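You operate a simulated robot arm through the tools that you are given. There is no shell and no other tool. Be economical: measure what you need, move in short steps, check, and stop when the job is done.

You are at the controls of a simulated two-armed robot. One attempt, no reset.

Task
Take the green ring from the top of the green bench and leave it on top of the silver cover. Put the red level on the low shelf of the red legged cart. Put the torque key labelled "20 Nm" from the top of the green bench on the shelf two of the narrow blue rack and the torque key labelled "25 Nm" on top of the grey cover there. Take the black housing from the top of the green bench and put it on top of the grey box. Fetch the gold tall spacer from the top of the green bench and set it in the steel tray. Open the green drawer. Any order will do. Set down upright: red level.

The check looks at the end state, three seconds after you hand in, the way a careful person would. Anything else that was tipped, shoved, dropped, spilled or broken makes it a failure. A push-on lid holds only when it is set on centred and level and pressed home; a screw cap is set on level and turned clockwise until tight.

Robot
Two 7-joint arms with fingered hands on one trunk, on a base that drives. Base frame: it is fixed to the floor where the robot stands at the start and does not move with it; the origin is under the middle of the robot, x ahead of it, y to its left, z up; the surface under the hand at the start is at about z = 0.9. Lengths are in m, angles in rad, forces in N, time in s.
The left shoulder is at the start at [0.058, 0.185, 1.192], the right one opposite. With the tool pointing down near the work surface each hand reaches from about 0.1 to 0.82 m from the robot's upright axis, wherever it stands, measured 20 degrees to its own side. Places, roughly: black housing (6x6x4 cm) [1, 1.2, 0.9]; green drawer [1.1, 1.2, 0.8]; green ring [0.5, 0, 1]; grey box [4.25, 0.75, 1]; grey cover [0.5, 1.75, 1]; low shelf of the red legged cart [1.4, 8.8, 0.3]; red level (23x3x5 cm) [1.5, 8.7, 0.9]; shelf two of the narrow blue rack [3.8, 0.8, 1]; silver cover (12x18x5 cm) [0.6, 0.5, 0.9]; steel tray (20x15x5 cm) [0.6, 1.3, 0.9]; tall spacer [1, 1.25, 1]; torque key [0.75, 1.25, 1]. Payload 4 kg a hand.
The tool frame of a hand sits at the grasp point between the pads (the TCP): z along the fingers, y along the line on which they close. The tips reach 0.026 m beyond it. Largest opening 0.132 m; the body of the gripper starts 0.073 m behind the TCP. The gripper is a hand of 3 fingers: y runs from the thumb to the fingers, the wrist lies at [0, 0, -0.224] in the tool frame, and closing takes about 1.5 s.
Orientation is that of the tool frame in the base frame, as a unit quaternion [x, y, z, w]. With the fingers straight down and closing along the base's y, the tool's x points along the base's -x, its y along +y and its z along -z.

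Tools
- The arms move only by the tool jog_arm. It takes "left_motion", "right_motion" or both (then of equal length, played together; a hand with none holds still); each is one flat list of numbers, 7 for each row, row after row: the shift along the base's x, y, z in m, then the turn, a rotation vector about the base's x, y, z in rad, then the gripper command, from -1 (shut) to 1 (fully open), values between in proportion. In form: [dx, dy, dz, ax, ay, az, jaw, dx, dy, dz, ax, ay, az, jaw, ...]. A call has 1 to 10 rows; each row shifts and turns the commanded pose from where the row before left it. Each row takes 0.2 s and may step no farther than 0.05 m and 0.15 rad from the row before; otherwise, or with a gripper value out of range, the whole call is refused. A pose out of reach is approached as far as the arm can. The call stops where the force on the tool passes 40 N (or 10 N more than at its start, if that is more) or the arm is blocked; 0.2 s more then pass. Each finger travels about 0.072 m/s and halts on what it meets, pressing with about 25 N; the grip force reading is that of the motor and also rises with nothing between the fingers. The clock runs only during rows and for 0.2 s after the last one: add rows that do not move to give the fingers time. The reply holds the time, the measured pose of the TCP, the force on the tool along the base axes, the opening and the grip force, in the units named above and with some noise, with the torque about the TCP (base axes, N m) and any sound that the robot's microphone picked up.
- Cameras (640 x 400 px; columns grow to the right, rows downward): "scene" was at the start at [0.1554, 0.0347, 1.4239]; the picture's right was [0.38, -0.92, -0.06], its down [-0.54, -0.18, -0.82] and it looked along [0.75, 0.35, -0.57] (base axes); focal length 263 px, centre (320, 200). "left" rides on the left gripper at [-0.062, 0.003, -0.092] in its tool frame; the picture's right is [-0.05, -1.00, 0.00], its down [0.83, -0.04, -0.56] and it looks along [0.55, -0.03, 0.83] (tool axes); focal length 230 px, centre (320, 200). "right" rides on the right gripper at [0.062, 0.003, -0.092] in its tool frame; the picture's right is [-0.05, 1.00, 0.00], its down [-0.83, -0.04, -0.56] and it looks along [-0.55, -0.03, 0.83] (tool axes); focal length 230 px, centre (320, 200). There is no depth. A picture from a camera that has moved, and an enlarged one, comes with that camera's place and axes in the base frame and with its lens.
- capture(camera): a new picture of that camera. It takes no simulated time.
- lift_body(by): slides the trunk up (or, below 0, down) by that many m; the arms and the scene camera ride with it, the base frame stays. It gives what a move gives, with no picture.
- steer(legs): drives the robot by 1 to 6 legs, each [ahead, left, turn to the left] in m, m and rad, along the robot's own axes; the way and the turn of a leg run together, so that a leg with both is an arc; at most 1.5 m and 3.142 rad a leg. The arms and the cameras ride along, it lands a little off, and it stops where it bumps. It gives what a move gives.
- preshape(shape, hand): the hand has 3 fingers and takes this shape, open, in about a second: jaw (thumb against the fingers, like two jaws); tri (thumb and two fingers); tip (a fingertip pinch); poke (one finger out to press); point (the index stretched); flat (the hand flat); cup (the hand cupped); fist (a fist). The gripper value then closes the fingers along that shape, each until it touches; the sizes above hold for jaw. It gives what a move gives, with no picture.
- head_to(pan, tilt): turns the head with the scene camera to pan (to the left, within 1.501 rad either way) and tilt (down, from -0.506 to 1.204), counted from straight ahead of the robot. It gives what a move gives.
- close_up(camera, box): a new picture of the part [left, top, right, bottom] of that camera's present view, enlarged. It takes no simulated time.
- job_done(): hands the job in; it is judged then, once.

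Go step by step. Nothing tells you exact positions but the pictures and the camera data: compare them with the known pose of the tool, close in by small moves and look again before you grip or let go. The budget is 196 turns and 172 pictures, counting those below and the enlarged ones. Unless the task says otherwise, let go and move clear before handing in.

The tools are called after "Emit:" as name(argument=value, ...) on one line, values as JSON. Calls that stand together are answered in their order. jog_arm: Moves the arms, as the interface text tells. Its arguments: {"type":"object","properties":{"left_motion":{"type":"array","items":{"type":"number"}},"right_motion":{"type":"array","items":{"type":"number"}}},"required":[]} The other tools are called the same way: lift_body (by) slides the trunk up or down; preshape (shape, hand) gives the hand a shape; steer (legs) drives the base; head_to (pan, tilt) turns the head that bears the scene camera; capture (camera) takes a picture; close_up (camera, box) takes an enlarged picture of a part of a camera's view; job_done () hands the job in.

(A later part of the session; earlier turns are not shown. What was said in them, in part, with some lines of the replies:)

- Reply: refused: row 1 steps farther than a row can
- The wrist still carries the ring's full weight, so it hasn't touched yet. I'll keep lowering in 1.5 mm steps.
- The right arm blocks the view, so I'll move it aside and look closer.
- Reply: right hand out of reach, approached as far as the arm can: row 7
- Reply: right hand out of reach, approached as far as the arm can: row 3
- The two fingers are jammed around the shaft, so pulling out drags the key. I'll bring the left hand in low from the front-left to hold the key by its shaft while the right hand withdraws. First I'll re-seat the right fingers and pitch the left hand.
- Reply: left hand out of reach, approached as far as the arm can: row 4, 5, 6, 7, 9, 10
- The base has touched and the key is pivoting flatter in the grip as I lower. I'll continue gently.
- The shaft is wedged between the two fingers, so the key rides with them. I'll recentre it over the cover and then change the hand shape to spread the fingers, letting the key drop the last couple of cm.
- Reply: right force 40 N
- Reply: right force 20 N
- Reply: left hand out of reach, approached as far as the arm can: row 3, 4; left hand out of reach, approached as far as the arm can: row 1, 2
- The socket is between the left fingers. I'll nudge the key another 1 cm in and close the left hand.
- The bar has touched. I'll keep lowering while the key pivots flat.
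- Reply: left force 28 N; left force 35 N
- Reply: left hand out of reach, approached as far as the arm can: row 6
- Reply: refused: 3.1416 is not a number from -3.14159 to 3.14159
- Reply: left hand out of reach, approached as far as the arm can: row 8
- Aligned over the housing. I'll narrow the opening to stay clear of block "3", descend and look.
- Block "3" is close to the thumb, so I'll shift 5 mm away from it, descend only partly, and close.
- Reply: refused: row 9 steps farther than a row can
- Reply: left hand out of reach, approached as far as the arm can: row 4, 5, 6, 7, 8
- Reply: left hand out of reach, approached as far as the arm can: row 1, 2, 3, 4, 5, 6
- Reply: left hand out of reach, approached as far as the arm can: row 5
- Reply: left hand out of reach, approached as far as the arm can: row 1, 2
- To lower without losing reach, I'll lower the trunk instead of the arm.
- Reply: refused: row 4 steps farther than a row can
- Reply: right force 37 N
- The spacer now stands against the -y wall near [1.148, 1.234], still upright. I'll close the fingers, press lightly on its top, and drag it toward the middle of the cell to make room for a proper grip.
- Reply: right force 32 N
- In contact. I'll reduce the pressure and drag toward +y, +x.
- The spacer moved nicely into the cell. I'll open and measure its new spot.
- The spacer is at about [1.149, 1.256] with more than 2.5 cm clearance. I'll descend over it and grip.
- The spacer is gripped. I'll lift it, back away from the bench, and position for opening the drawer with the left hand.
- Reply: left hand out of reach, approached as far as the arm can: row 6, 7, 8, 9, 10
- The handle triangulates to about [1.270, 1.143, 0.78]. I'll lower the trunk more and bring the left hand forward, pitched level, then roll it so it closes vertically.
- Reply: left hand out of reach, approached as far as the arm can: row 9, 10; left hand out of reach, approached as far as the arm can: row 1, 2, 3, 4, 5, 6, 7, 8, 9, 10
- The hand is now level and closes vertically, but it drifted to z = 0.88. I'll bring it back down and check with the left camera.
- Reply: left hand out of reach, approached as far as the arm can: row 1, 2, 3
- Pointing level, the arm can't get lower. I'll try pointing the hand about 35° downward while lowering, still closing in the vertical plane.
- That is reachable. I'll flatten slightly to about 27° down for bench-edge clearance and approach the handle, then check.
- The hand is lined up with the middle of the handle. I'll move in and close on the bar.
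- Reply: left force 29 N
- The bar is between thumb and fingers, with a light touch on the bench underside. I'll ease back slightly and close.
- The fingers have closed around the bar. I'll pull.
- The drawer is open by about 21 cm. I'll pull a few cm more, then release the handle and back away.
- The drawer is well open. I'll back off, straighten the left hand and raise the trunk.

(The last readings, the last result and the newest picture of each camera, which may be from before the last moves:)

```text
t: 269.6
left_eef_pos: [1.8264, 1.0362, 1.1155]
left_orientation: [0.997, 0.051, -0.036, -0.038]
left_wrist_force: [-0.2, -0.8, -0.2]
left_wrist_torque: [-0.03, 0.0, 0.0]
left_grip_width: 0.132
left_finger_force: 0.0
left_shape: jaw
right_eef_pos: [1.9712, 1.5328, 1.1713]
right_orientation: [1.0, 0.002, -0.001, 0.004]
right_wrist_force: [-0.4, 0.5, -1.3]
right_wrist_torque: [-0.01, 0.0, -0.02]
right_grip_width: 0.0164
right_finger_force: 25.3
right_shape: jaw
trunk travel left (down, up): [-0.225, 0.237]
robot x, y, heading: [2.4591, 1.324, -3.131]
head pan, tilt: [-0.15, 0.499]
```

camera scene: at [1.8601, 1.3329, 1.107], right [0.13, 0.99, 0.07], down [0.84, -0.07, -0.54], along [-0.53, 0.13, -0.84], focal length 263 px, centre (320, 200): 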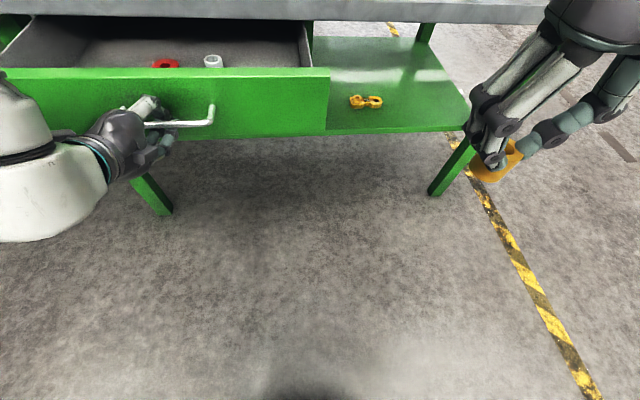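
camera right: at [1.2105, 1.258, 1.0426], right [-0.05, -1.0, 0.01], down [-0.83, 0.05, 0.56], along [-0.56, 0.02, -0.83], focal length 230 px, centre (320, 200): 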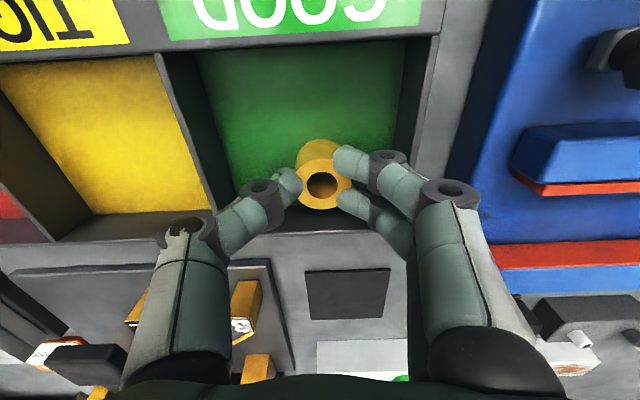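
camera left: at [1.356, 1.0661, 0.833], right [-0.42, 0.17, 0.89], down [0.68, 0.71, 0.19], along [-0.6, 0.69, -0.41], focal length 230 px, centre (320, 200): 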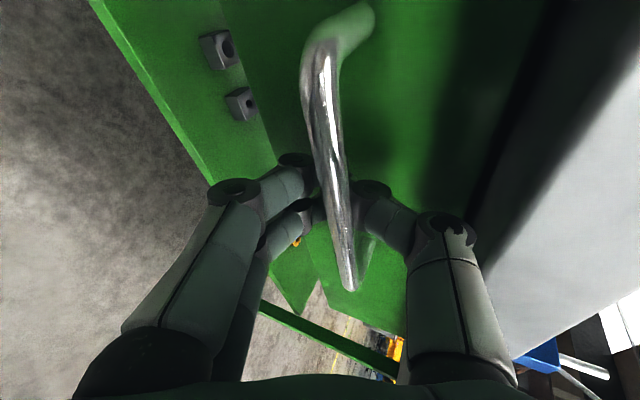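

I'll tuck the left hand in, then drive around to the near side of the bench to the steel tray.

Emit:
jog_arm(left_motion=[0.04, 0, 0.02, -0.06, -0.06, -0.09, 1, 0.045, 0, 0.02, 0, 0, 0, 1, 0.045, 0, 0.02, 0, 0, 0, 1, 0.045, 0, 0, 0, 0, 0, 1])

Emit:
steer(legs=[[0, -1.5, 0], [0, 0, 3.131], [-1.25, 0, 0], [-1.21, 0, 0], [0, -1.34, 0]])

Emit:
head_to(pan=-0.3, tilt=0.65)

Emit:
capture(camera="scene")

```text
t: 270.6
left_eef_pos: [2.0056, 1.0364, 1.1766]
left_orientation: [1.0, 0.007, -0.008, -0.009]
left_wrist_force: [0.5, -0.5, 0.9]
left_wrist_torque: [0.0, 0.07, 0.02]
left_grip_width: 0.1319
left_finger_force: 0.0
left_shape: jaw
right_eef_pos: [1.9724, 1.5318, 1.1726]
right_orientation: [1.0, 0.002, -0.002, 0.002]
right_wrist_force: [-0.2, -0.4, -1.3]
right_wrist_torque: [0.02, -0.01, -0.07]
right_grip_width: 0.0168
right_finger_force: 25.2
right_shape: jaw
trunk travel left (down, up): [-0.225, 0.237]
robot x, y, heading: [2.457, 1.3216, -3.133]
head pan, tilt: [-0.15, 0.499]
```

```text
t: 303.4
left_eef_pos: [0.4412, 1.7976, 1.1777]
left_orientation: [0.004, 1.0, -0.009, 0.007]
left_wrist_force: [0.3, 1.2, 0.1]
left_wrist_torque: [0.01, 0.01, 0.01]
left_grip_width: 0.132
left_finger_force: 0.0
left_shape: jaw
right_eef_pos: [0.4617, 1.3001, 1.1716]
right_orientation: [0.009, 1.0, 0.002, 0.0]
right_wrist_force: [0.4, -0.1, -1.7]
right_wrist_torque: [0.04, -0.04, 0.0]
right_grip_width: 0.0164
right_finger_force: 25.4
right_shape: jaw
trunk travel left (down, up): [-0.225, 0.237]
robot x, y, heading: [-0.0183, 1.5164, -0.015]
head pan, tilt: [-0.15, 0.499]
```

```text
t: 304.1
left_eef_pos: [0.4414, 1.7982, 1.1773]
left_orientation: [0.003, 1.0, -0.009, 0.007]
left_wrist_force: [0.3, -0.7, -0.6]
left_wrist_torque: [0.03, 0.0, -0.02]
left_grip_width: 0.1318
left_finger_force: 0.0
left_shape: jaw
right_eef_pos: [0.4626, 1.3017, 1.1719]
right_orientation: [0.009, 1.0, 0.003, 0.002]
right_wrist_force: [-0.5, 0.1, -0.9]
right_wrist_torque: [-0.01, -0.01, 0.0]
right_grip_width: 0.0162
right_finger_force: 24.7
right_shape: jaw
trunk travel left (down, up): [-0.225, 0.237]
robot x, y, heading: [-0.0213, 1.5198, -0.01]
head pan, tilt: [-0.3, 0.649]
```

```text
22 pictures are left
camera scene: at [0.1328, 1.4893, 1.4082], right [-0.31, -0.95, 0.04], down [-0.68, 0.19, -0.71], along [0.66, -0.24, -0.71], focal length 263 px, centre (320, 200)
```

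scene: 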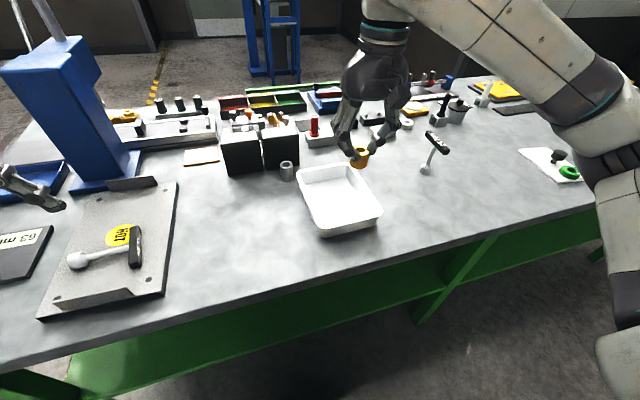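

The ring and 25 Nm key are still in place. I'll bring the spacer over the tray centre [0.572, 1.277] and lower.

Emit:
jog_arm(right_motion=[0.037, -0.008, 0, 0, 0, 0, -1, 0.037, -0.008, 0, 0, 0, 0, -1, 0.036, -0.008, 0, 0, 0, 0, -1, 0, 0, -0.05, 0, 0, 0, -1, 0, 0, -0.05, 0, 0, 0, -1, 0, 0, -0.05, 0, 0, 0, -1, 0, 0, -0.03, 0, 0, 0, -1, 0, 0, -0.015, 0, 0, 0, -1, 0, 0, 0, 0, 0, 0, -1])

Emit:
close_up(camera="scene", box=[270, 130, 430, 250])

```text
t: 306.1
left_eef_pos: [0.4419, 1.7969, 1.1774]
left_orientation: [0.004, 1.0, -0.009, 0.008]
left_wrist_force: [-0.3, -0.5, 0.2]
left_wrist_torque: [0.0, 0.01, 0.02]
left_grip_width: 0.1319
left_finger_force: 0.0
left_shape: jaw
right_eef_pos: [0.5722, 1.2755, 0.9761]
right_orientation: [0.009, 1.0, 0.003, 0.001]
right_wrist_force: [0.2, 0.6, -0.9]
right_wrist_torque: [0.01, 0.02, -0.02]
right_grip_width: 0.0163
right_finger_force: 25.0
right_shape: jaw
trunk travel left (down, up): [-0.225, 0.237]
robot x, y, heading: [-0.0169, 1.5183, -0.015]
head pan, tilt: [-0.3, 0.649]
```

```text
3.33 times, centred on (350, 190) of scene
camera zoom: at [0.1328, 1.4895, 1.4082], right [-0.31, -0.95, 0.04], down [-0.68, 0.19, -0.7], along [0.66, -0.25, -0.71], focal length 877 px, centre (220, 233)
```

zoom: 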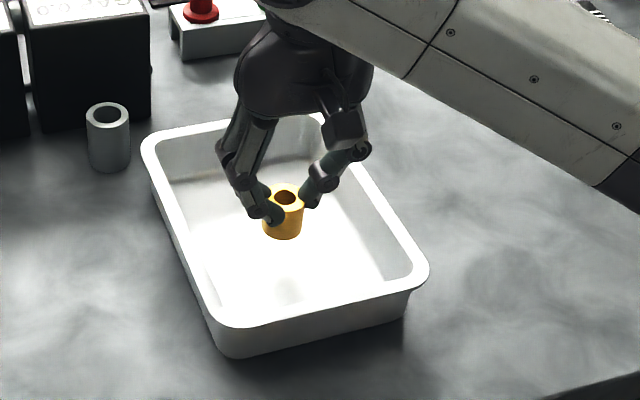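

Emit:
jog_arm(right_motion=[0, 0, -0.008, 0, 0, 0, -1, 0, 0, -0.006, 0, 0, 0, -1, 0, 0, 0, 0, 0, 0, -1])

Emit:
jog_arm(right_motion=[0, 0, -0.003, 0, 0, 0, -1, 0, 0, -0.002, 0, 0, 0, -1, 0, 0, 0, 0, 0, 0, -1])

Emit:
jog_arm(right_motion=[0, 0, -0.003, 0, 0, 0, -1, 0, 0, 0, 0, 0, 0, -1])

```text
t: 306.9
left_eef_pos: [0.4423, 1.7977, 1.1775]
left_orientation: [0.003, 1.0, -0.01, 0.007]
left_wrist_force: [-0.2, -0.3, -0.7]
left_wrist_torque: [0.01, 0.04, -0.01]
left_grip_width: 0.1318
left_finger_force: 0.1
left_shape: jaw
right_eef_pos: [0.573, 1.2759, 0.9619]
right_orientation: [0.009, 1.0, 0.002, 0.001]
right_wrist_force: [0.0, -0.2, -1.6]
right_wrist_torque: [0.0, 0.0, 0.03]
right_grip_width: 0.0164
right_finger_force: 24.7
right_shape: jaw
trunk travel left (down, up): [-0.225, 0.237]
robot x, y, heading: [-0.0167, 1.5179, -0.009]
head pan, tilt: [-0.3, 0.649]
```

```text
t: 307.7
left_eef_pos: [0.4421, 1.7971, 1.1762]
left_orientation: [0.003, 1.0, -0.008, 0.008]
left_wrist_force: [0.9, 0.7, -0.2]
left_wrist_torque: [-0.03, 0.01, 0.03]
left_grip_width: 0.1316
left_finger_force: 0.0
left_shape: jaw
right_eef_pos: [0.5718, 1.2764, 0.9568]
right_orientation: [0.008, 1.0, 0.003, 0.001]
right_wrist_force: [-0.2, -0.7, -1.2]
right_wrist_torque: [0.02, 0.01, 0.01]
right_grip_width: 0.0163
right_finger_force: 24.8
right_shape: jaw
trunk travel left (down, up): [-0.225, 0.237]
robot x, y, heading: [-0.0151, 1.5233, -0.01]
head pan, tilt: [-0.3, 0.649]
```

```text
t: 308.3
left_eef_pos: [0.4413, 1.7971, 1.1774]
left_orientation: [0.004, 1.0, -0.009, 0.008]
left_wrist_force: [0.1, 0.3, -0.3]
left_wrist_torque: [0.0, 0.01, -0.01]
left_grip_width: 0.1317
left_finger_force: 0.0
left_shape: jaw
right_eef_pos: [0.5728, 1.2755, 0.9557]
right_orientation: [0.009, 1.0, 0.002, 0.001]
right_wrist_force: [0.3, 0.6, -1.6]
right_wrist_torque: [-0.02, 0.01, -0.05]
right_grip_width: 0.0163
right_finger_force: 24.5
right_shape: jaw
trunk travel left (down, up): [-0.225, 0.237]
robot x, y, heading: [-0.0167, 1.5188, -0.017]
head pan, tilt: [-0.3, 0.649]
```

Emit:
jog_arm(right_motion=[0, 0, -0.002, 0, 0, 0, -1, 0, 0, 0, 0, 0, 0, -1])

Emit:
jog_arm(right_motion=[0, 0, -0.002, 0, 0, 0, -1, 0, 0, 0, 0, 0, 0, -1])

Emit:
jog_arm(right_motion=[0, 0, -0.002, 0, 0, 0, -1, 0, 0, 0, 0, 0, 0, -1])

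```text
t: 308.9
left_eef_pos: [0.4408, 1.7979, 1.1767]
left_orientation: [0.004, 1.0, -0.009, 0.008]
left_wrist_force: [-1.0, 0.2, -0.7]
left_wrist_torque: [0.02, 0.04, 0.01]
left_grip_width: 0.1317
left_finger_force: 0.1
left_shape: jaw
right_eef_pos: [0.5721, 1.2762, 0.952]
right_orientation: [0.008, 1.0, 0.002, 0.001]
right_wrist_force: [-0.8, -0.1, -1.3]
right_wrist_torque: [-0.02, 0.01, 0.0]
right_grip_width: 0.0164
right_finger_force: 25.0
right_shape: jaw
trunk travel left (down, up): [-0.225, 0.237]
robot x, y, heading: [-0.0256, 1.5156, -0.011]
head pan, tilt: [-0.3, 0.649]
```

```text
t: 309.5
left_eef_pos: [0.4404, 1.7973, 1.1765]
left_orientation: [0.004, 1.0, -0.009, 0.008]
left_wrist_force: [-0.1, 0.0, 0.4]
left_wrist_torque: [0.0, 0.01, -0.01]
left_grip_width: 0.1318
left_finger_force: 0.0
left_shape: jaw
right_eef_pos: [0.5725, 1.2764, 0.9502]
right_orientation: [0.01, 1.0, 0.003, 0.001]
right_wrist_force: [-0.2, 0.6, -0.9]
right_wrist_torque: [0.03, -0.02, 0.01]
right_grip_width: 0.016
right_finger_force: 24.9
right_shape: jaw
trunk travel left (down, up): [-0.225, 0.237]
robot x, y, heading: [-0.0173, 1.5159, -0.01]
head pan, tilt: [-0.3, 0.649]
```

```text
t: 310.1
left_eef_pos: [0.4418, 1.7977, 1.1776]
left_orientation: [0.004, 1.0, -0.009, 0.008]
left_wrist_force: [0.4, -0.5, -0.4]
left_wrist_torque: [0.01, 0.03, 0.0]
left_grip_width: 0.1319
left_finger_force: 0.1
left_shape: jaw
right_eef_pos: [0.572, 1.2764, 0.9491]
right_orientation: [0.009, 1.0, 0.002, 0.001]
right_wrist_force: [-0.3, -0.5, 2.7]
right_wrist_torque: [0.05, 0.0, 0.0]
right_grip_width: 0.0163
right_finger_force: 25.0
right_shape: jaw
trunk travel left (down, up): [-0.225, 0.237]
robot x, y, heading: [-0.0209, 1.5174, -0.016]
head pan, tilt: [-0.3, 0.649]
```

The spacer touched the tray floor. I'll open and lift out.

Emit:
jog_arm(right_motion=[0, 0, 0, 0, 0, 0, -0.7, 0, 0, 0, 0, 0, 0, -0.4, 0, 0, 0, 0, 0, 0, -0.1, 0, 0, 0, 0, 0, 0, -0.1, 0, 0, 0.03, 0, 0, 0, -0.1, 0, 0, 0.05, 0, 0, 0, 0, 0, 0, 0.05, 0, 0, 0, 0, -0.02, 0, 0.045, 0, 0, 0, 0.5, -0.04, 0, 0.02, 0, 0, 0, 1, -0.04, 0, 0, 0, 0, 0, 1])

Emit:
close_up(camera="scene", box=[270, 130, 430, 250])

```text
t: 312.3
left_eef_pos: [0.4405, 1.7971, 1.1772]
left_orientation: [0.003, 1.0, -0.009, 0.009]
left_wrist_force: [-0.3, 0.3, -0.5]
left_wrist_torque: [0.03, 0.01, 0.01]
left_grip_width: 0.1319
left_finger_force: 0.1
left_shape: jaw
right_eef_pos: [0.4707, 1.2753, 1.1437]
right_orientation: [0.009, 1.0, 0.003, 0.001]
right_wrist_force: [0.7, 0.4, -0.4]
right_wrist_torque: [-0.01, 0.01, 0.0]
right_grip_width: 0.1322
right_finger_force: 0.0
right_shape: jaw
trunk travel left (down, up): [-0.225, 0.237]
robot x, y, heading: [-0.0175, 1.519, -0.016]
head pan, tilt: [-0.3, 0.649]
```

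```text
3.33 times, centred on (350, 190) of scene
camera zoom: at [0.1316, 1.489, 1.4083], right [-0.31, -0.95, 0.04], down [-0.68, 0.19, -0.71], along [0.66, -0.24, -0.71], focal length 877 px, centre (220, 233)
```

zoom: 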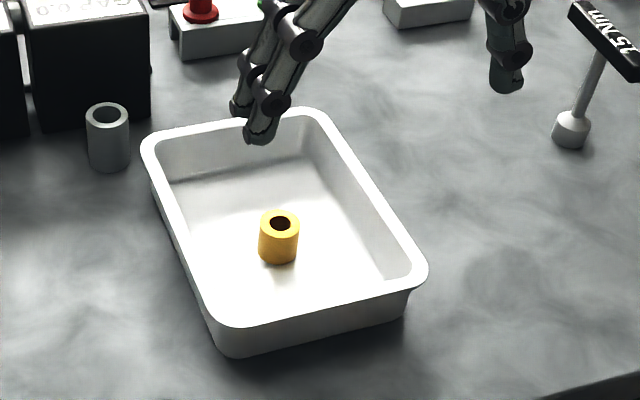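

The gold spacer stands in the steel tray. Next I'll drive toward the red-legged cart for the red level.

Emit:
jog_arm(right_motion=[-0.04, 0, 0.01, 0, 0, 0, 1, -0.04, 0, 0.01, 0, 0, 0, 1], left_motion=[-0.04, 0, 0, 0, 0, 0, 1, -0.04, 0, 0, 0, 0, 0, 1])

Emit:
steer(legs=[[-0.15, 1.48, 0], [0, 0, 1.58], [1.4, -0.55, 0], [1.2, -0.3, 0]])

Emit:
head_to(pan=0.0, tilt=0.25)

Emit:
capture(camera="scene")

```text
t: 312.9
left_eef_pos: [0.3586, 1.7971, 1.1768]
left_orientation: [0.004, 1.0, -0.009, 0.01]
left_wrist_force: [-0.2, 0.1, 0.1]
left_wrist_torque: [0.03, -0.03, -0.03]
left_grip_width: 0.1321
left_finger_force: 0.0
left_shape: jaw
right_eef_pos: [0.3902, 1.2775, 1.1645]
right_orientation: [0.009, 1.0, 0.003, 0.001]
right_wrist_force: [-0.3, -0.1, -0.3]
right_wrist_torque: [-0.01, 0.0, 0.04]
right_grip_width: 0.1316
right_finger_force: 0.1
right_shape: jaw
trunk travel left (down, up): [-0.225, 0.237]
robot x, y, heading: [-0.0169, 1.5169, -0.016]
head pan, tilt: [-0.3, 0.649]
```

```text
refused: leg 3 is longer than a leg can be; nothing moved
```

```text
t: 313.8
left_eef_pos: [0.3631, 1.7962, 1.1757]
left_orientation: [0.003, 1.0, -0.008, 0.008]
left_wrist_force: [-0.5, -1.2, -0.6]
left_wrist_torque: [0.0, 0.01, 0.02]
left_grip_width: 0.1318
left_finger_force: 0.0
left_shape: jaw
right_eef_pos: [0.3929, 1.2768, 1.1623]
right_orientation: [0.008, 1.0, 0.003, 0.001]
right_wrist_force: [-0.2, 0.0, 0.6]
right_wrist_torque: [-0.04, 0.02, 0.03]
right_grip_width: 0.1319
right_finger_force: 0.0
right_shape: jaw
trunk travel left (down, up): [-0.225, 0.237]
robot x, y, heading: [-0.0247, 1.5166, -0.008]
head pan, tilt: [0.0, 0.25]
```

```text
19 pictures are left
camera scene: at [0.1487, 1.5149, 1.4427], right [-0.02, -1.0, 0.0], down [-0.38, 0.01, -0.92], along [0.92, -0.01, -0.38], focal length 263 px, centre (320, 200)
```

scene: 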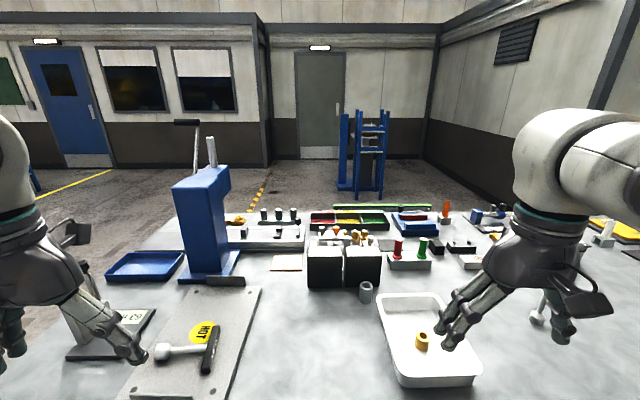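

Emit:
steer(legs=[[-0.15, 1.4, 0], [0, 0, 1.578], [1.3, -0.5, 0], [1.3, -0.4, 0]])

```text
t: 337.7
left_eef_pos: [0.3893, 5.917, 1.1767]
left_orientation: [0.718, -0.696, 0.001, -0.012]
left_wrist_force: [0.4, 0.1, -1.0]
left_wrist_torque: [-0.01, -0.01, -0.04]
left_grip_width: 0.132
left_finger_force: 0.0
left_shape: jaw
right_eef_pos: [0.9067, 5.9678, 1.1627]
right_orientation: [0.714, -0.7, -0.003, 0.001]
right_wrist_force: [0.0, -0.2, 0.0]
right_wrist_torque: [0.01, 0.02, 0.04]
right_grip_width: 0.1321
right_finger_force: 0.1
right_shape: jaw
trunk travel left (down, up): [-0.225, 0.237]
robot x, y, heading: [0.6823, 5.5485, 1.595]
head pan, tilt: [0.0, 0.25]
```

Emit:
capture(camera="scene")

```text
18 pictures are left
camera scene: at [0.6757, 5.7156, 1.4428], right [1.0, 0.02, 0.0], down [0.01, -0.38, -0.92], along [-0.02, 0.92, -0.38], focal length 263 px, centre (320, 200)
```

scene: 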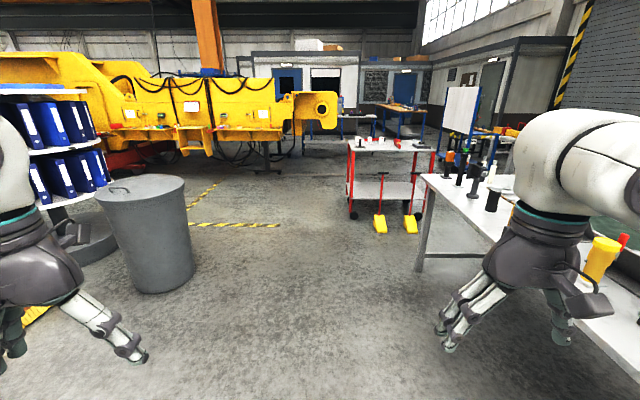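

The cart is ahead, with a workbench to its right and yellow wheel chocks in front. I'll zoom in.

Emit:
close_up(camera="scene", box=[325, 120, 445, 240])

```text
3.33 times, centred on (385, 180) of scene
camera zoom: at [0.6757, 5.7156, 1.4428], right [1.0, 0.02, 0.0], down [0.01, -0.38, -0.92], along [-0.02, 0.92, -0.38], focal length 877 px, centre (103, 267)
```

zoom: 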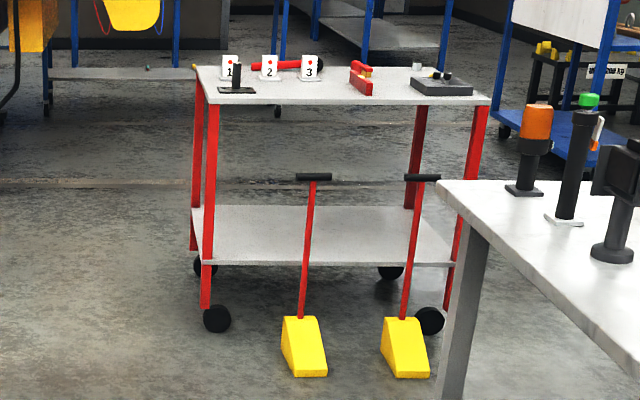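

I'll approach the cart from behind, where there are no chocks: around its left side, then facing back toward it.

Emit:
steer(legs=[[1.45, 0.2, 0], [1.5, 0, 0], [1.25, 0, 0], [0, 0, 3.117], [0, 1.05, 0]])

Emit:
head_to(pan=0.0, tilt=0.6)

Emit:
capture(camera="scene")

```text
t: 358.5
left_eef_pos: [0.0398, 10.0912, 1.1775]
left_orientation: [0.729, -0.684, 0.0, -0.01]
left_wrist_force: [0.3, 0.3, -0.8]
left_wrist_torque: [0.01, -0.03, -0.03]
left_grip_width: 0.132
left_finger_force: 0.1
left_shape: jaw
right_eef_pos: [0.5575, 10.1587, 1.1619]
right_orientation: [0.726, -0.688, -0.002, 0.001]
right_wrist_force: [-0.5, 0.0, 0.1]
right_wrist_torque: [-0.02, -0.02, -0.01]
right_grip_width: 0.132
right_finger_force: 0.0
right_shape: jaw
trunk travel left (down, up): [-0.225, 0.237]
robot x, y, heading: [0.3409, 9.7342, 1.631]
head pan, tilt: [0.0, 0.25]
stopped in leg 4: the robot was blocked; the commanded pose is now the measured one
```

```text
t: 359.3
left_eef_pos: [0.0402, 10.0907, 1.176]
left_orientation: [0.73, -0.683, 0.0, -0.011]
left_wrist_force: [0.1, -0.4, -0.5]
left_wrist_torque: [0.0, 0.03, 0.0]
left_grip_width: 0.1321
left_finger_force: 0.0
left_shape: jaw
right_eef_pos: [0.5583, 10.1589, 1.1629]
right_orientation: [0.726, -0.687, -0.004, 0.002]
right_wrist_force: [0.6, 0.5, -0.1]
right_wrist_torque: [0.01, -0.02, 0.0]
right_grip_width: 0.1317
right_finger_force: 0.1
right_shape: jaw
trunk travel left (down, up): [-0.225, 0.237]
robot x, y, heading: [0.3457, 9.7315, 1.631]
head pan, tilt: [0.0, 0.6]
```

```text
16 pictures are left
camera scene: at [0.335, 9.89, 1.4117], right [1.0, 0.06, 0.0], down [0.04, -0.68, -0.74], along [-0.04, 0.73, -0.68], focal length 263 px, centre (320, 200)
```

scene: 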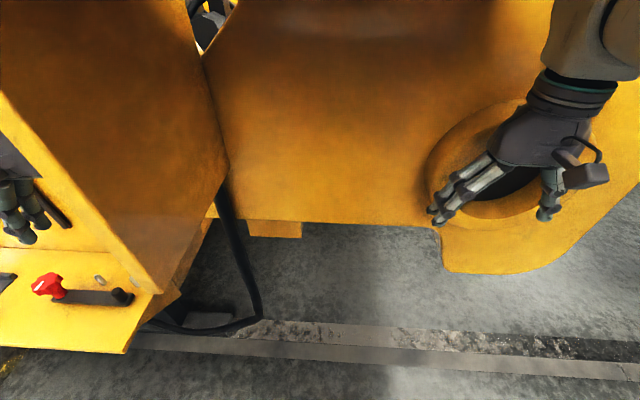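

The yellow machine was in the way of the turn. I'll back up beside the cart, turn there, then reverse into the corridor behind the cart and slide across.

Emit:
steer(legs=[[-0.85, 0.0, 0], [0, 0, 3.081], [-0.75, 0, 0], [0, 1.05, 0]])

```text
t: 379.7
left_eef_pos: [1.723, 9.263, 1.1753]
left_orientation: [0.706, 0.708, -0.012, -0.001]
left_wrist_force: [0.2, 0.6, 0.6]
left_wrist_torque: [0.02, -0.02, 0.01]
left_grip_width: 0.1319
left_finger_force: 0.1
left_shape: jaw
right_eef_pos: [1.2036, 9.2284, 1.1632]
right_orientation: [0.709, 0.705, 0.002, 0.002]
right_wrist_force: [-0.4, 0.4, 0.1]
right_wrist_torque: [-0.02, 0.02, 0.0]
right_grip_width: 0.132
right_finger_force: 0.2
right_shape: jaw
trunk travel left (down, up): [-0.225, 0.237]
robot x, y, heading: [1.4431, 9.6376, -1.575]
head pan, tilt: [0.0, 0.6]
```

Emit:
capture(camera="scene")

```text
15 pictures are left
camera scene: at [1.4396, 9.4802, 1.4116], right [-1.0, 0.0, 0.0], down [0.0, 0.68, -0.74], along [0.0, -0.74, -0.68], focal length 263 px, centre (320, 200)
```

scene: 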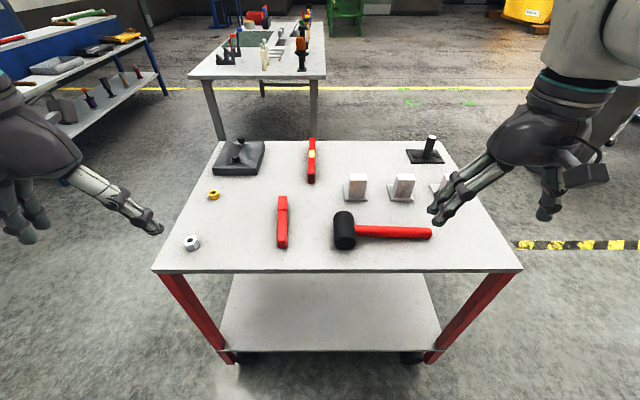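

There are two red bars on the cart: one with a yellow vial and one without. I'll zoom in to tell which is the level.

Emit:
close_up(camera="scene", box=[230, 120, 370, 260])

```text
2.86 times, centred on (300, 190) of scene
camera zoom: at [1.4396, 9.4802, 1.4116], right [-1.0, 0.0, 0.0], down [0.0, 0.68, -0.74], along [0.0, -0.74, -0.68], focal length 752 px, centre (377, 229)
```

zoom: 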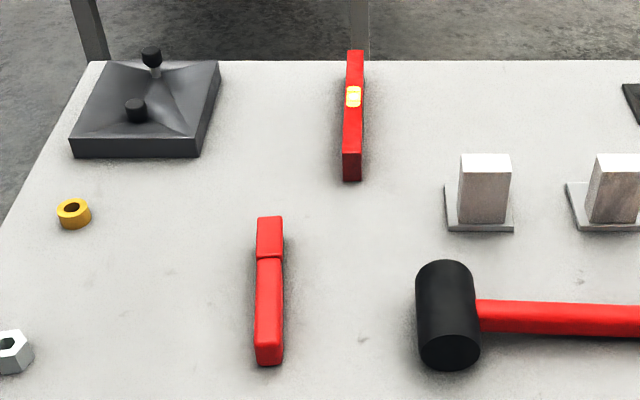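

The level (with the vial) lies along y, centred near [1.469, 8.673], top at z about 0.90. I'll shift so my right hand can reach it and move over it.

Emit:
steer(legs=[[0, 0.28, 0], [0.21, 0, 0]])

Emit:
jog_arm(right_motion=[0, -0.045, 0, 0, 0, 0, 1, 0, -0.045, 0, 0, 0, 0, 1, 0, -0.045, 0, 0, 0, 0, 1, 0, -0.045, -0.02, 0, 0, 0, 1, 0, -0.045, -0.02, 0, 0, 0, 1, 0, -0.045, -0.02, 0, 0, 0, 1, 0, -0.03, -0.02, 0, 0, 0, 1, 0, 0, 0, 0, 0, 0, 1])

Emit:
capture(camera="right")

```text
t: 382.9
left_eef_pos: [2.0031, 9.0516, 1.1777]
left_orientation: [0.707, 0.707, -0.012, 0.0]
left_wrist_force: [-0.3, 0.0, 0.3]
left_wrist_torque: [0.01, 0.02, -0.01]
left_grip_width: 0.1319
left_finger_force: 0.0
left_shape: jaw
right_eef_pos: [1.4825, 9.0162, 1.1632]
right_orientation: [0.71, 0.704, 0.002, 0.002]
right_wrist_force: [0.0, -0.1, 0.4]
right_wrist_torque: [-0.01, 0.01, 0.03]
right_grip_width: 0.1319
right_finger_force: 0.1
right_shape: jaw
trunk travel left (down, up): [-0.225, 0.237]
robot x, y, heading: [1.7208, 9.428, -1.578]
head pan, tilt: [0.0, 0.6]
```

```text
t: 384.7
left_eef_pos: [2.0009, 9.052, 1.1763]
left_orientation: [0.706, 0.708, -0.013, 0.0]
left_wrist_force: [-0.5, 0.9, -0.5]
left_wrist_torque: [-0.01, -0.01, 0.0]
left_grip_width: 0.1321
left_finger_force: 0.0
left_shape: jaw
right_eef_pos: [1.4816, 8.7175, 1.0824]
right_orientation: [0.71, 0.704, 0.0, 0.004]
right_wrist_force: [-0.3, -1.3, -0.2]
right_wrist_torque: [0.03, -0.01, -0.04]
right_grip_width: 0.1319
right_finger_force: 0.1
right_shape: jaw
trunk travel left (down, up): [-0.225, 0.237]
robot x, y, heading: [1.7191, 9.4294, -1.574]
head pan, tilt: [0.0, 0.6]
```

```text
13 pictures are left
camera right: at [1.4841, 8.7786, 1.1754], right [1.0, -0.06, 0.01], down [-0.05, -0.83, 0.56], along [-0.03, -0.56, -0.83], focal length 230 px, centre (320, 200)
```

right: 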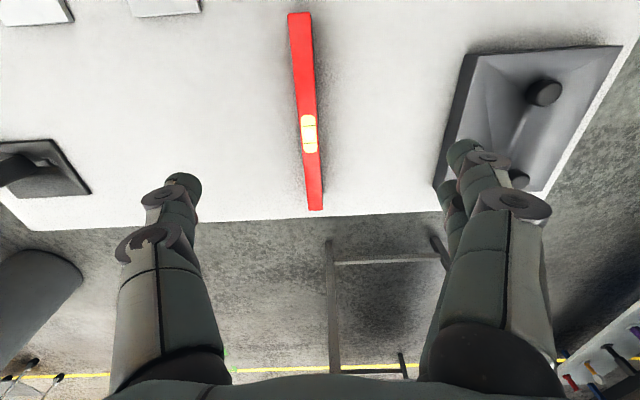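

The level's centre is at about [1.467, 8.69]. I'll align and descend around it.

Emit:
jog_arm(right_motion=[-0.0145, -0.015, 0, 0, 0, 0, 0.5, 0, -0.005, -0.04, 0, 0, 0, 0.2, 0, 0, -0.05, 0, 0, 0, 0, 0, 0, -0.05, 0, 0, 0, 0, 0, 0, -0.025, 0, 0, 0, 0, 0, 0, 0, 0, 0, 0, 0])

Emit:
capture(camera="right")

```text
t: 386.1
left_eef_pos: [2.0031, 9.0506, 1.177]
left_orientation: [0.706, 0.708, -0.012, -0.001]
left_wrist_force: [-0.5, 0.0, 0.0]
left_wrist_torque: [0.05, 0.02, 0.0]
left_grip_width: 0.1318
left_finger_force: 0.0
left_shape: jaw
right_eef_pos: [1.4664, 8.6969, 0.9165]
right_orientation: [0.71, 0.704, 0.001, 0.004]
right_wrist_force: [0.6, 0.0, -0.7]
right_wrist_torque: [-0.02, -0.04, -0.01]
right_grip_width: 0.0665
right_finger_force: 0.1
right_shape: jaw
trunk travel left (down, up): [-0.225, 0.237]
robot x, y, heading: [1.7185, 9.4296, -1.579]
head pan, tilt: [0.0, 0.6]
```

```text
12 pictures are left
camera right: at [1.4696, 8.7581, 1.0092], right [1.0, -0.06, 0.01], down [-0.05, -0.83, 0.56], along [-0.03, -0.56, -0.83], focal length 230 px, centre (320, 200)
```

right: 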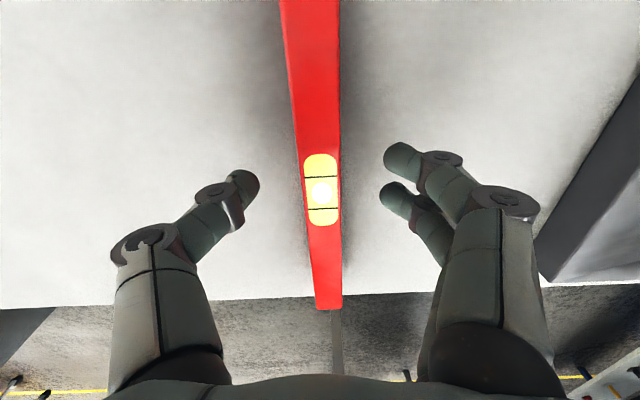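

Emit:
jog_arm(right_motion=[0.002, 0, -0.02, 0, 0, 0, 0, 0, 0, -0.011, 0, 0, 0, 0, 0, 0, 0, 0, 0, 0, -0.4, 0, 0, 0, 0, 0, 0, -0.8, 0, 0, 0, 0, 0, 0, -1, 0, 0, 0, 0, 0, 0, -1])

Emit:
jog_arm(right_motion=[0, 0, 0.02, 0, 0, 0, -1, 0, 0, 0.04, 0, 0, 0, -1, 0, 0, 0.05, 0, 0, 0, -1, 0, 0, 0, 0, 0, 0, -1])

Emit:
capture(camera="right")

```text
t: 387.5
left_eef_pos: [2.0018, 9.0512, 1.1756]
left_orientation: [0.707, 0.707, -0.012, -0.001]
left_wrist_force: [0.4, -0.5, -0.1]
left_wrist_torque: [0.0, 0.0, -0.01]
left_grip_width: 0.132
left_finger_force: 0.1
left_shape: jaw
right_eef_pos: [1.4691, 8.6957, 0.888]
right_orientation: [0.71, 0.704, 0.001, 0.003]
right_wrist_force: [0.2, -0.1, -0.5]
right_wrist_torque: [-0.02, -0.04, 0.01]
right_grip_width: 0.0194
right_finger_force: 24.9
right_shape: jaw
trunk travel left (down, up): [-0.225, 0.237]
robot x, y, heading: [1.7203, 9.427, -1.579]
head pan, tilt: [0.0, 0.6]
```

```text
t: 388.5
left_eef_pos: [2.0013, 9.0501, 1.1761]
left_orientation: [0.706, 0.708, -0.012, -0.001]
left_wrist_force: [0.5, 0.1, 0.4]
left_wrist_torque: [0.06, 0.02, -0.01]
left_grip_width: 0.132
left_finger_force: 0.0
left_shape: jaw
right_eef_pos: [1.469, 8.6961, 0.9961]
right_orientation: [0.71, 0.704, 0.001, 0.003]
right_wrist_force: [0.6, 0.2, -2.0]
right_wrist_torque: [0.02, 0.02, -0.01]
right_grip_width: 0.0188
right_finger_force: 24.8
right_shape: jaw
trunk travel left (down, up): [-0.225, 0.237]
robot x, y, heading: [1.7219, 9.4282, -1.576]
head pan, tilt: [0.0, 0.6]
```

```text
11 pictures are left
camera right: at [1.472, 8.7572, 1.0882], right [1.0, -0.06, 0.01], down [-0.05, -0.83, 0.56], along [-0.03, -0.56, -0.83], focal length 230 px, centre (320, 200)
```

right: 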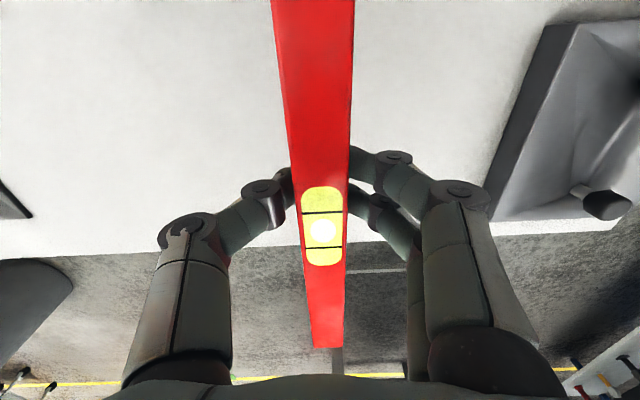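

The level is held upright. I'll lift it, back away from the cart, and then lower the trunk and arm to the low-shelf height.

Emit:
jog_arm(right_motion=[0, 0.01, 0.045, 0, 0, 0, -1, 0, 0.01, 0.045, 0, 0, 0, -1, 0, 0.045, 0, 0, 0, 0, -1, 0, 0.045, 0, 0, 0, 0, -1, 0, 0.045, 0, 0, 0, 0, -1, 0, 0.045, 0, 0, 0, 0, -1, 0, 0.045, 0, 0, 0, 0, -1])

Emit:
steer(legs=[[-0.55, 0, 0]])

Emit:
lift_body(by=-0.22)

Emit:
jog_arm(right_motion=[0, 0, -0.048, 0, 0, 0, -1, 0, 0, -0.048, 0, 0, 0, -1, 0, 0, -0.048, 0, 0, 0, -1, 0, 0, -0.048, 0, 0, 0, -1, 0, 0, -0.048, 0, 0, 0, -1, 0, 0, -0.048, 0, 0, 0, -1, 0, 0, -0.048, 0, 0, 0, -1, 0, 0, -0.048, 0, 0, 0, -1, 0, 0, -0.048, 0, 0, 0, -1, 0, 0, -0.048, 0, 0, 0, -1])

```text
t: 390.1
left_eef_pos: [2.0017, 9.0526, 1.177]
left_orientation: [0.707, 0.707, -0.012, 0.0]
left_wrist_force: [-0.7, 0.1, -0.5]
left_wrist_torque: [0.01, 0.04, 0.02]
left_grip_width: 0.1317
left_finger_force: 0.1
left_shape: jaw
right_eef_pos: [1.4685, 8.9422, 1.088]
right_orientation: [0.711, 0.704, 0.001, 0.003]
right_wrist_force: [-0.7, -0.1, -1.6]
right_wrist_torque: [-0.01, 0.03, -0.02]
right_grip_width: 0.0189
right_finger_force: 24.9
right_shape: jaw
trunk travel left (down, up): [-0.225, 0.237]
robot x, y, heading: [1.7211, 9.427, -1.576]
head pan, tilt: [0.0, 0.6]
```

```text
t: 393.3
left_eef_pos: [2.0053, 9.5995, 1.1761]
left_orientation: [0.706, 0.708, -0.012, -0.002]
left_wrist_force: [0.3, -0.4, 0.2]
left_wrist_torque: [0.04, 0.02, 0.01]
left_grip_width: 0.1321
left_finger_force: 0.0
left_shape: jaw
right_eef_pos: [1.4722, 9.4898, 1.0868]
right_orientation: [0.71, 0.704, 0.002, 0.003]
right_wrist_force: [-1.1, -0.4, -2.5]
right_wrist_torque: [0.04, 0.01, -0.03]
right_grip_width: 0.0192
right_finger_force: 25.1
right_shape: jaw
trunk travel left (down, up): [-0.225, 0.237]
robot x, y, heading: [1.725, 9.9791, -1.576]
head pan, tilt: [0.0, 0.6]
```

```text
t: 395.6
left_eef_pos: [2.0059, 9.6008, 0.9572]
left_orientation: [0.707, 0.708, -0.012, 0.0]
left_wrist_force: [0.3, -0.1, -0.3]
left_wrist_torque: [0.01, 0.02, 0.02]
left_grip_width: 0.132
left_finger_force: 0.0
left_shape: jaw
right_eef_pos: [1.4725, 9.4905, 0.8685]
right_orientation: [0.71, 0.704, 0.001, 0.003]
right_wrist_force: [0.4, 0.4, -1.8]
right_wrist_torque: [0.02, 0.0, -0.01]
right_grip_width: 0.0189
right_finger_force: 24.8
right_shape: jaw
trunk travel left (down, up): [-0.005, 0.457]
robot x, y, heading: [1.7239, 9.9791, -1.575]
head pan, tilt: [0.0, 0.6]
```

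```text
t: 397.8
left_eef_pos: [2.0048, 9.5999, 0.9555]
left_orientation: [0.707, 0.707, -0.012, 0.0]
left_wrist_force: [0.0, -0.3, -0.1]
left_wrist_torque: [0.02, -0.01, -0.05]
left_grip_width: 0.1319
left_finger_force: 0.1
left_shape: jaw
right_eef_pos: [1.4776, 9.4621, 0.4422]
right_orientation: [0.71, 0.704, 0.001, 0.002]
right_wrist_force: [0.3, 0.6, -2.7]
right_wrist_torque: [-0.01, -0.02, -0.01]
right_grip_width: 0.0186
right_finger_force: 24.6
right_shape: jaw
right hand out of reach, approached as far as the arm can: row 2, 3, 4
trunk travel left (down, up): [-0.005, 0.457]
robot x, y, heading: [1.7208, 9.9789, -1.576]
head pan, tilt: [0.0, 0.6]
```

Emit:
jog_arm(right_motion=[0, 0, -0.04, 0, 0, 0, -1, 0, 0, -0.04, 0, 0, 0, -1, 0, 0, 0, 0, 0, 0, -1], left_motion=[0.01, 0, 0.04, 0, 0, 0, 1, 0.01, 0, 0.04, 0, 0, 0, 1, 0.01, 0, 0.03, 0, 0, 0, 1])

Emit:
head_to(pan=-0.4, tilt=0.6)

Emit:
capture(camera="scene")

```text
t: 398.6
left_eef_pos: [2.0337, 9.5989, 1.0677]
left_orientation: [0.707, 0.707, -0.011, 0.001]
left_wrist_force: [0.5, 0.2, 0.8]
left_wrist_torque: [-0.03, 0.02, 0.0]
left_grip_width: 0.1318
left_finger_force: 0.0
left_shape: jaw
right_eef_pos: [1.477, 9.4642, 0.3645]
right_orientation: [0.71, 0.704, 0.001, 0.003]
right_wrist_force: [0.2, 0.5, -2.2]
right_wrist_torque: [0.0, -0.01, 0.0]
right_grip_width: 0.0186
right_finger_force: 24.6
right_shape: jaw
trunk travel left (down, up): [-0.005, 0.457]
robot x, y, heading: [1.7224, 9.9768, -1.577]
head pan, tilt: [0.0, 0.6]
```

```text
t: 399.5
left_eef_pos: [2.0353, 9.5986, 1.0666]
left_orientation: [0.706, 0.708, -0.012, -0.001]
left_wrist_force: [-0.5, 0.2, -0.4]
left_wrist_torque: [-0.01, 0.0, 0.01]
left_grip_width: 0.1319
left_finger_force: 0.1
left_shape: jaw
right_eef_pos: [1.4763, 9.4622, 0.3635]
right_orientation: [0.71, 0.704, 0.001, 0.003]
right_wrist_force: [-1.1, -0.4, -1.3]
right_wrist_torque: [-0.04, -0.02, 0.01]
right_grip_width: 0.0186
right_finger_force: 24.7
right_shape: jaw
trunk travel left (down, up): [-0.005, 0.457]
robot x, y, heading: [1.7238, 9.9787, -1.577]
head pan, tilt: [-0.4, 0.6]
```

```text
10 pictures are left
camera scene: at [1.6859, 9.6342, 1.0853], right [-0.92, 0.34, 0.2], down [0.22, 0.86, -0.45], along [-0.32, -0.37, -0.87], focal length 263 px, centre (320, 200)
```

scene: 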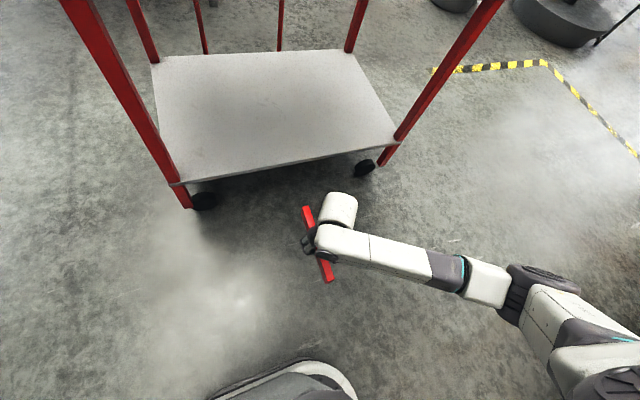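

Good view: the low shelf spans x 0.98–1.84 and y 8.54–9.13, and the level is at the right height. I'll drive in partway and extend the arm the rest.

Emit:
steer(legs=[[0.3, 0, 0]])

Emit:
jog_arm(right_motion=[0, -0.035, 0, 0, 0, 0, -1, 0, -0.035, 0, 0, 0, 0, -1, 0, -0.035, 0, 0, 0, 0, -1, 0, -0.035, 0, 0, 0, 0, -1, 0, -0.035, 0, 0, 0, 0, -1, 0, 0, 0, 0, 0, 0, -1])

Emit:
capture(camera="scene")

```text
t: 401.5
left_eef_pos: [2.034, 9.2993, 1.0648]
left_orientation: [0.706, 0.708, -0.011, -0.001]
left_wrist_force: [-0.7, -1.0, 0.1]
left_wrist_torque: [0.02, 0.0, -0.01]
left_grip_width: 0.1318
left_finger_force: 0.0
left_shape: jaw
right_eef_pos: [1.476, 9.1634, 0.3617]
right_orientation: [0.71, 0.704, 0.002, 0.001]
right_wrist_force: [0.4, 0.5, -2.6]
right_wrist_torque: [0.04, -0.01, 0.04]
right_grip_width: 0.0186
right_finger_force: 25.0
right_shape: jaw
trunk travel left (down, up): [-0.005, 0.457]
robot x, y, heading: [1.7242, 9.6788, -1.579]
head pan, tilt: [-0.4, 0.6]
```

```text
t: 402.9
left_eef_pos: [2.034, 9.2985, 1.0666]
left_orientation: [0.706, 0.708, -0.011, 0.0]
left_wrist_force: [-0.2, -0.2, 0.8]
left_wrist_torque: [-0.02, 0.0, -0.03]
left_grip_width: 0.132
left_finger_force: 0.1
left_shape: jaw
right_eef_pos: [1.4759, 8.9885, 0.3624]
right_orientation: [0.709, 0.705, 0.002, 0.003]
right_wrist_force: [-0.1, 0.5, -2.8]
right_wrist_torque: [0.01, -0.01, -0.01]
right_grip_width: 0.0185
right_finger_force: 25.3
right_shape: jaw
trunk travel left (down, up): [-0.005, 0.457]
robot x, y, heading: [1.7243, 9.6763, -1.576]
head pan, tilt: [-0.4, 0.6]
```

```text
9 pictures are left
camera scene: at [1.6845, 9.3345, 1.0854], right [-0.92, 0.34, 0.2], down [0.22, 0.86, -0.45], along [-0.32, -0.37, -0.87], focal length 263 px, centre (320, 200)
```

scene: 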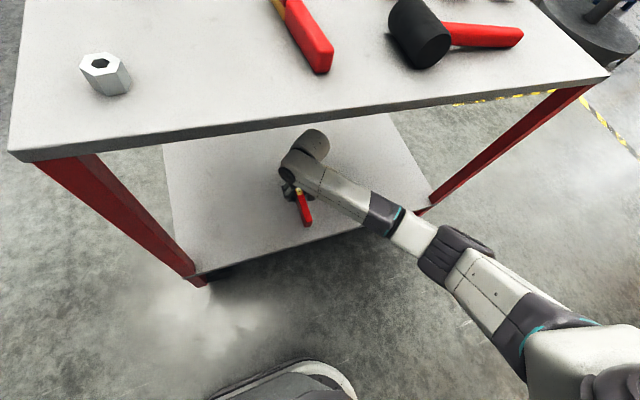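

The level is over the shelf. I'll push in 5 cm more and then lower to contact.

Emit:
jog_arm(right_motion=[0, -0.025, 0, 0, 0, 0, -1, 0, -0.025, 0, 0, 0, 0, -1, 0, 0, -0.015, 0, 0, 0, -1, 0, 0, -0.01, 0, 0, 0, -1, 0, 0, 0, 0, 0, 0, -1])

Emit:
jog_arm(right_motion=[0, 0, -0.004, 0, 0, 0, -1, 0, 0, 0, 0, 0, 0, -1])

Emit:
jog_arm(right_motion=[0, 0, -0.004, 0, 0, 0, -1, 0, 0, 0, 0, 0, 0, -1])

```text
t: 404.1
left_eef_pos: [2.0333, 9.3, 1.067]
left_orientation: [0.706, 0.708, -0.012, -0.001]
left_wrist_force: [-0.3, 0.3, 0.7]
left_wrist_torque: [-0.01, -0.02, -0.01]
left_grip_width: 0.1317
left_finger_force: 0.2
left_shape: jaw
right_eef_pos: [1.4748, 8.9374, 0.3375]
right_orientation: [0.71, 0.704, 0.001, 0.002]
right_wrist_force: [0.5, -0.3, -1.8]
right_wrist_torque: [0.03, -0.01, 0.0]
right_grip_width: 0.0187
right_finger_force: 25.4
right_shape: jaw
trunk travel left (down, up): [-0.005, 0.457]
robot x, y, heading: [1.7217, 9.6774, -1.577]
head pan, tilt: [-0.4, 0.6]
```

```text
t: 404.7
left_eef_pos: [2.0341, 9.2985, 1.0657]
left_orientation: [0.706, 0.708, -0.011, 0.0]
left_wrist_force: [-0.1, -0.4, 0.0]
left_wrist_torque: [0.0, 0.03, -0.04]
left_grip_width: 0.1321
left_finger_force: 0.1
left_shape: jaw
right_eef_pos: [1.4767, 8.9388, 0.3336]
right_orientation: [0.71, 0.704, 0.001, 0.002]
right_wrist_force: [-0.2, -0.3, -2.1]
right_wrist_torque: [0.03, -0.01, -0.02]
right_grip_width: 0.0185
right_finger_force: 25.6
right_shape: jaw
trunk travel left (down, up): [-0.005, 0.457]
robot x, y, heading: [1.7232, 9.6749, -1.572]
head pan, tilt: [-0.4, 0.6]
```

```text
t: 405.3
left_eef_pos: [2.0341, 9.2997, 1.0664]
left_orientation: [0.706, 0.708, -0.012, -0.001]
left_wrist_force: [-0.3, -1.2, -0.4]
left_wrist_torque: [0.0, 0.02, -0.01]
left_grip_width: 0.1319
left_finger_force: 0.0
left_shape: jaw
right_eef_pos: [1.4766, 8.9379, 0.3284]
right_orientation: [0.709, 0.705, 0.001, 0.003]
right_wrist_force: [0.5, 0.5, -1.8]
right_wrist_torque: [0.01, 0.04, -0.03]
right_grip_width: 0.0187
right_finger_force: 24.9
right_shape: jaw
trunk travel left (down, up): [-0.005, 0.457]
robot x, y, heading: [1.7199, 9.6778, -1.577]
head pan, tilt: [-0.4, 0.6]
```

Emit:
jog_arm(right_motion=[0, 0, -0.003, 0, 0, 0, -1, 0, 0, 0, 0, 0, 0, -1])

Emit:
jog_arm(right_motion=[0, 0, -0.003, 0, 0, 0, -1, 0, 0, 0, 0, 0, 0, -1])

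Emit:
jog_arm(right_motion=[0, 0, -0.003, 0, 0, 0, -1, 0, 0, 0, 0, 0, 0, -1])

Emit:
close_up(camera="scene", box=[250, 120, 410, 260])

```text
t: 405.9
left_eef_pos: [2.0336, 9.3007, 1.0652]
left_orientation: [0.706, 0.708, -0.011, -0.001]
left_wrist_force: [0.9, 0.5, 0.6]
left_wrist_torque: [0.03, 0.0, 0.01]
left_grip_width: 0.1317
left_finger_force: 0.1
left_shape: jaw
right_eef_pos: [1.4762, 8.938, 0.3258]
right_orientation: [0.71, 0.705, 0.001, 0.002]
right_wrist_force: [0.4, 0.0, 0.8]
right_wrist_torque: [-0.05, -0.05, 0.0]
right_grip_width: 0.0186
right_finger_force: 25.3
right_shape: jaw
trunk travel left (down, up): [-0.005, 0.457]
robot x, y, heading: [1.7252, 9.6786, -1.576]
head pan, tilt: [-0.4, 0.6]
```

```text
t: 406.5
left_eef_pos: [2.0345, 9.3026, 1.0668]
left_orientation: [0.706, 0.708, -0.013, -0.001]
left_wrist_force: [-0.1, 0.4, -0.3]
left_wrist_torque: [-0.01, -0.01, 0.0]
left_grip_width: 0.1319
left_finger_force: 0.1
left_shape: jaw
right_eef_pos: [1.4767, 8.9383, 0.3274]
right_orientation: [0.71, 0.704, 0.0, 0.004]
right_wrist_force: [0.5, 4.0, 11.9]
right_wrist_torque: [-0.01, -0.02, 0.04]
right_grip_width: 0.0191
right_finger_force: 24.9
right_shape: jaw
trunk travel left (down, up): [-0.005, 0.457]
robot x, y, heading: [1.7209, 9.6772, -1.572]
head pan, tilt: [-0.4, 0.6]
```

```text
t: 407.1
left_eef_pos: [2.0355, 9.3039, 1.0685]
left_orientation: [0.707, 0.708, -0.014, 0.001]
left_wrist_force: [-0.6, 0.8, 0.6]
left_wrist_torque: [0.0, 0.01, 0.01]
left_grip_width: 0.1319
left_finger_force: 0.1
left_shape: jaw
right_eef_pos: [1.4762, 8.9376, 0.3253]
right_orientation: [0.711, 0.703, -0.002, 0.004]
right_wrist_force: [-0.6, 6.7, 28.4]
right_wrist_torque: [0.11, 0.11, 0.01]
right_grip_width: 0.0199
right_finger_force: 25.2
right_shape: jaw
trunk travel left (down, up): [-0.005, 0.457]
robot x, y, heading: [1.7227, 9.6787, -1.577]
head pan, tilt: [-0.4, 0.6]
```

```text
2.86 times, centred on (330, 190) of scene
camera zoom: at [1.6856, 9.3381, 1.0872], right [-0.92, 0.34, 0.2], down [0.22, 0.86, -0.45], along [-0.32, -0.37, -0.87], focal length 752 px, centre (291, 229)
```

zoom: 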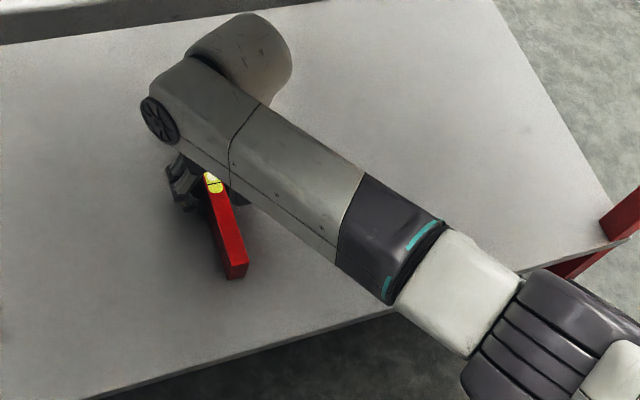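

The level is firmly seated and upright. I'll relieve the pressure, open, raise a little and back straight out.

Emit:
jog_arm(right_motion=[0, 0, 0.005, 0, 0, 0, -1, 0, 0, 0, 0, 0, 0, -0.7, 0, 0, 0, 0, 0, 0, -0.4, 0, 0, 0, 0, 0, 0, -0.1, 0, 0, 0, 0, 0, 0, 0, 0, 0, 0.03, 0, 0, 0, 0, 0, 0, 0.04, 0, 0, 0, 0, 0, 0, 0.015, 0, 0, 0, 0])

Emit:
steer(legs=[[-0.5, 0, 0]])

Emit:
capture(camera="scene")

```text
t: 408.9
left_eef_pos: [2.0351, 9.3, 1.0666]
left_orientation: [0.706, 0.708, -0.011, -0.001]
left_wrist_force: [-0.2, -0.3, -0.1]
left_wrist_torque: [-0.01, -0.01, -0.03]
left_grip_width: 0.1319
left_finger_force: 0.1
left_shape: jaw
right_eef_pos: [1.4748, 8.9389, 0.4116]
right_orientation: [0.71, 0.704, 0.001, 0.002]
right_wrist_force: [-0.1, -0.7, 0.5]
right_wrist_torque: [-0.02, -0.01, 0.02]
right_grip_width: 0.0653
right_finger_force: 0.0
right_shape: jaw
trunk travel left (down, up): [-0.005, 0.457]
robot x, y, heading: [1.7205, 9.678, -1.576]
head pan, tilt: [-0.4, 0.6]
```

```text
t: 411.9
left_eef_pos: [2.0368, 9.8001, 1.0675]
left_orientation: [0.708, 0.706, -0.011, 0.0]
left_wrist_force: [0.4, -0.1, -0.6]
left_wrist_torque: [0.0, 0.02, 0.0]
left_grip_width: 0.1318
left_finger_force: 0.1
left_shape: jaw
right_eef_pos: [1.4767, 9.4413, 0.4105]
right_orientation: [0.711, 0.704, 0.001, 0.002]
right_wrist_force: [-0.3, 0.5, 0.8]
right_wrist_torque: [0.02, 0.02, 0.0]
right_grip_width: 0.0652
right_finger_force: 0.0
right_shape: jaw
trunk travel left (down, up): [-0.005, 0.457]
robot x, y, heading: [1.7289, 10.1779, -1.578]
head pan, tilt: [-0.4, 0.6]
```

```text
7 pictures are left
camera scene: at [1.6867, 9.8356, 1.0855], right [-0.92, 0.34, 0.2], down [0.23, 0.86, -0.45], along [-0.32, -0.37, -0.87], focal length 263 px, centre (320, 200)
```

scene: 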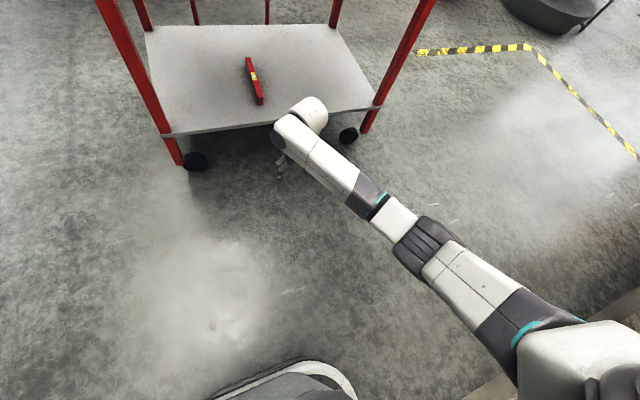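

The red level stands upright on the low shelf, and every other item is in its place with both hands clear. I'm handing in.

Emit:
job_done()

```text
The job is handed in.
```

The job is handed in, with all seven parts done: the ring, red level, both torque keys, housing and gold spacer are in place, and the green drawer is open about 25 cm.

- **25 Nm key:** it lies flat on the grey cover, because the first grip jammed and I couldn't leave it standing.
- **Spacer bin:** while I was getting the spacer out, the fingers pushed against the bin wall with about 30 N. The bin looked unmoved afterwards.
- **Yellow machine:** on the way to the cart, the robot was blocked mid-turn, probably by this machine. I saw nothing moved.
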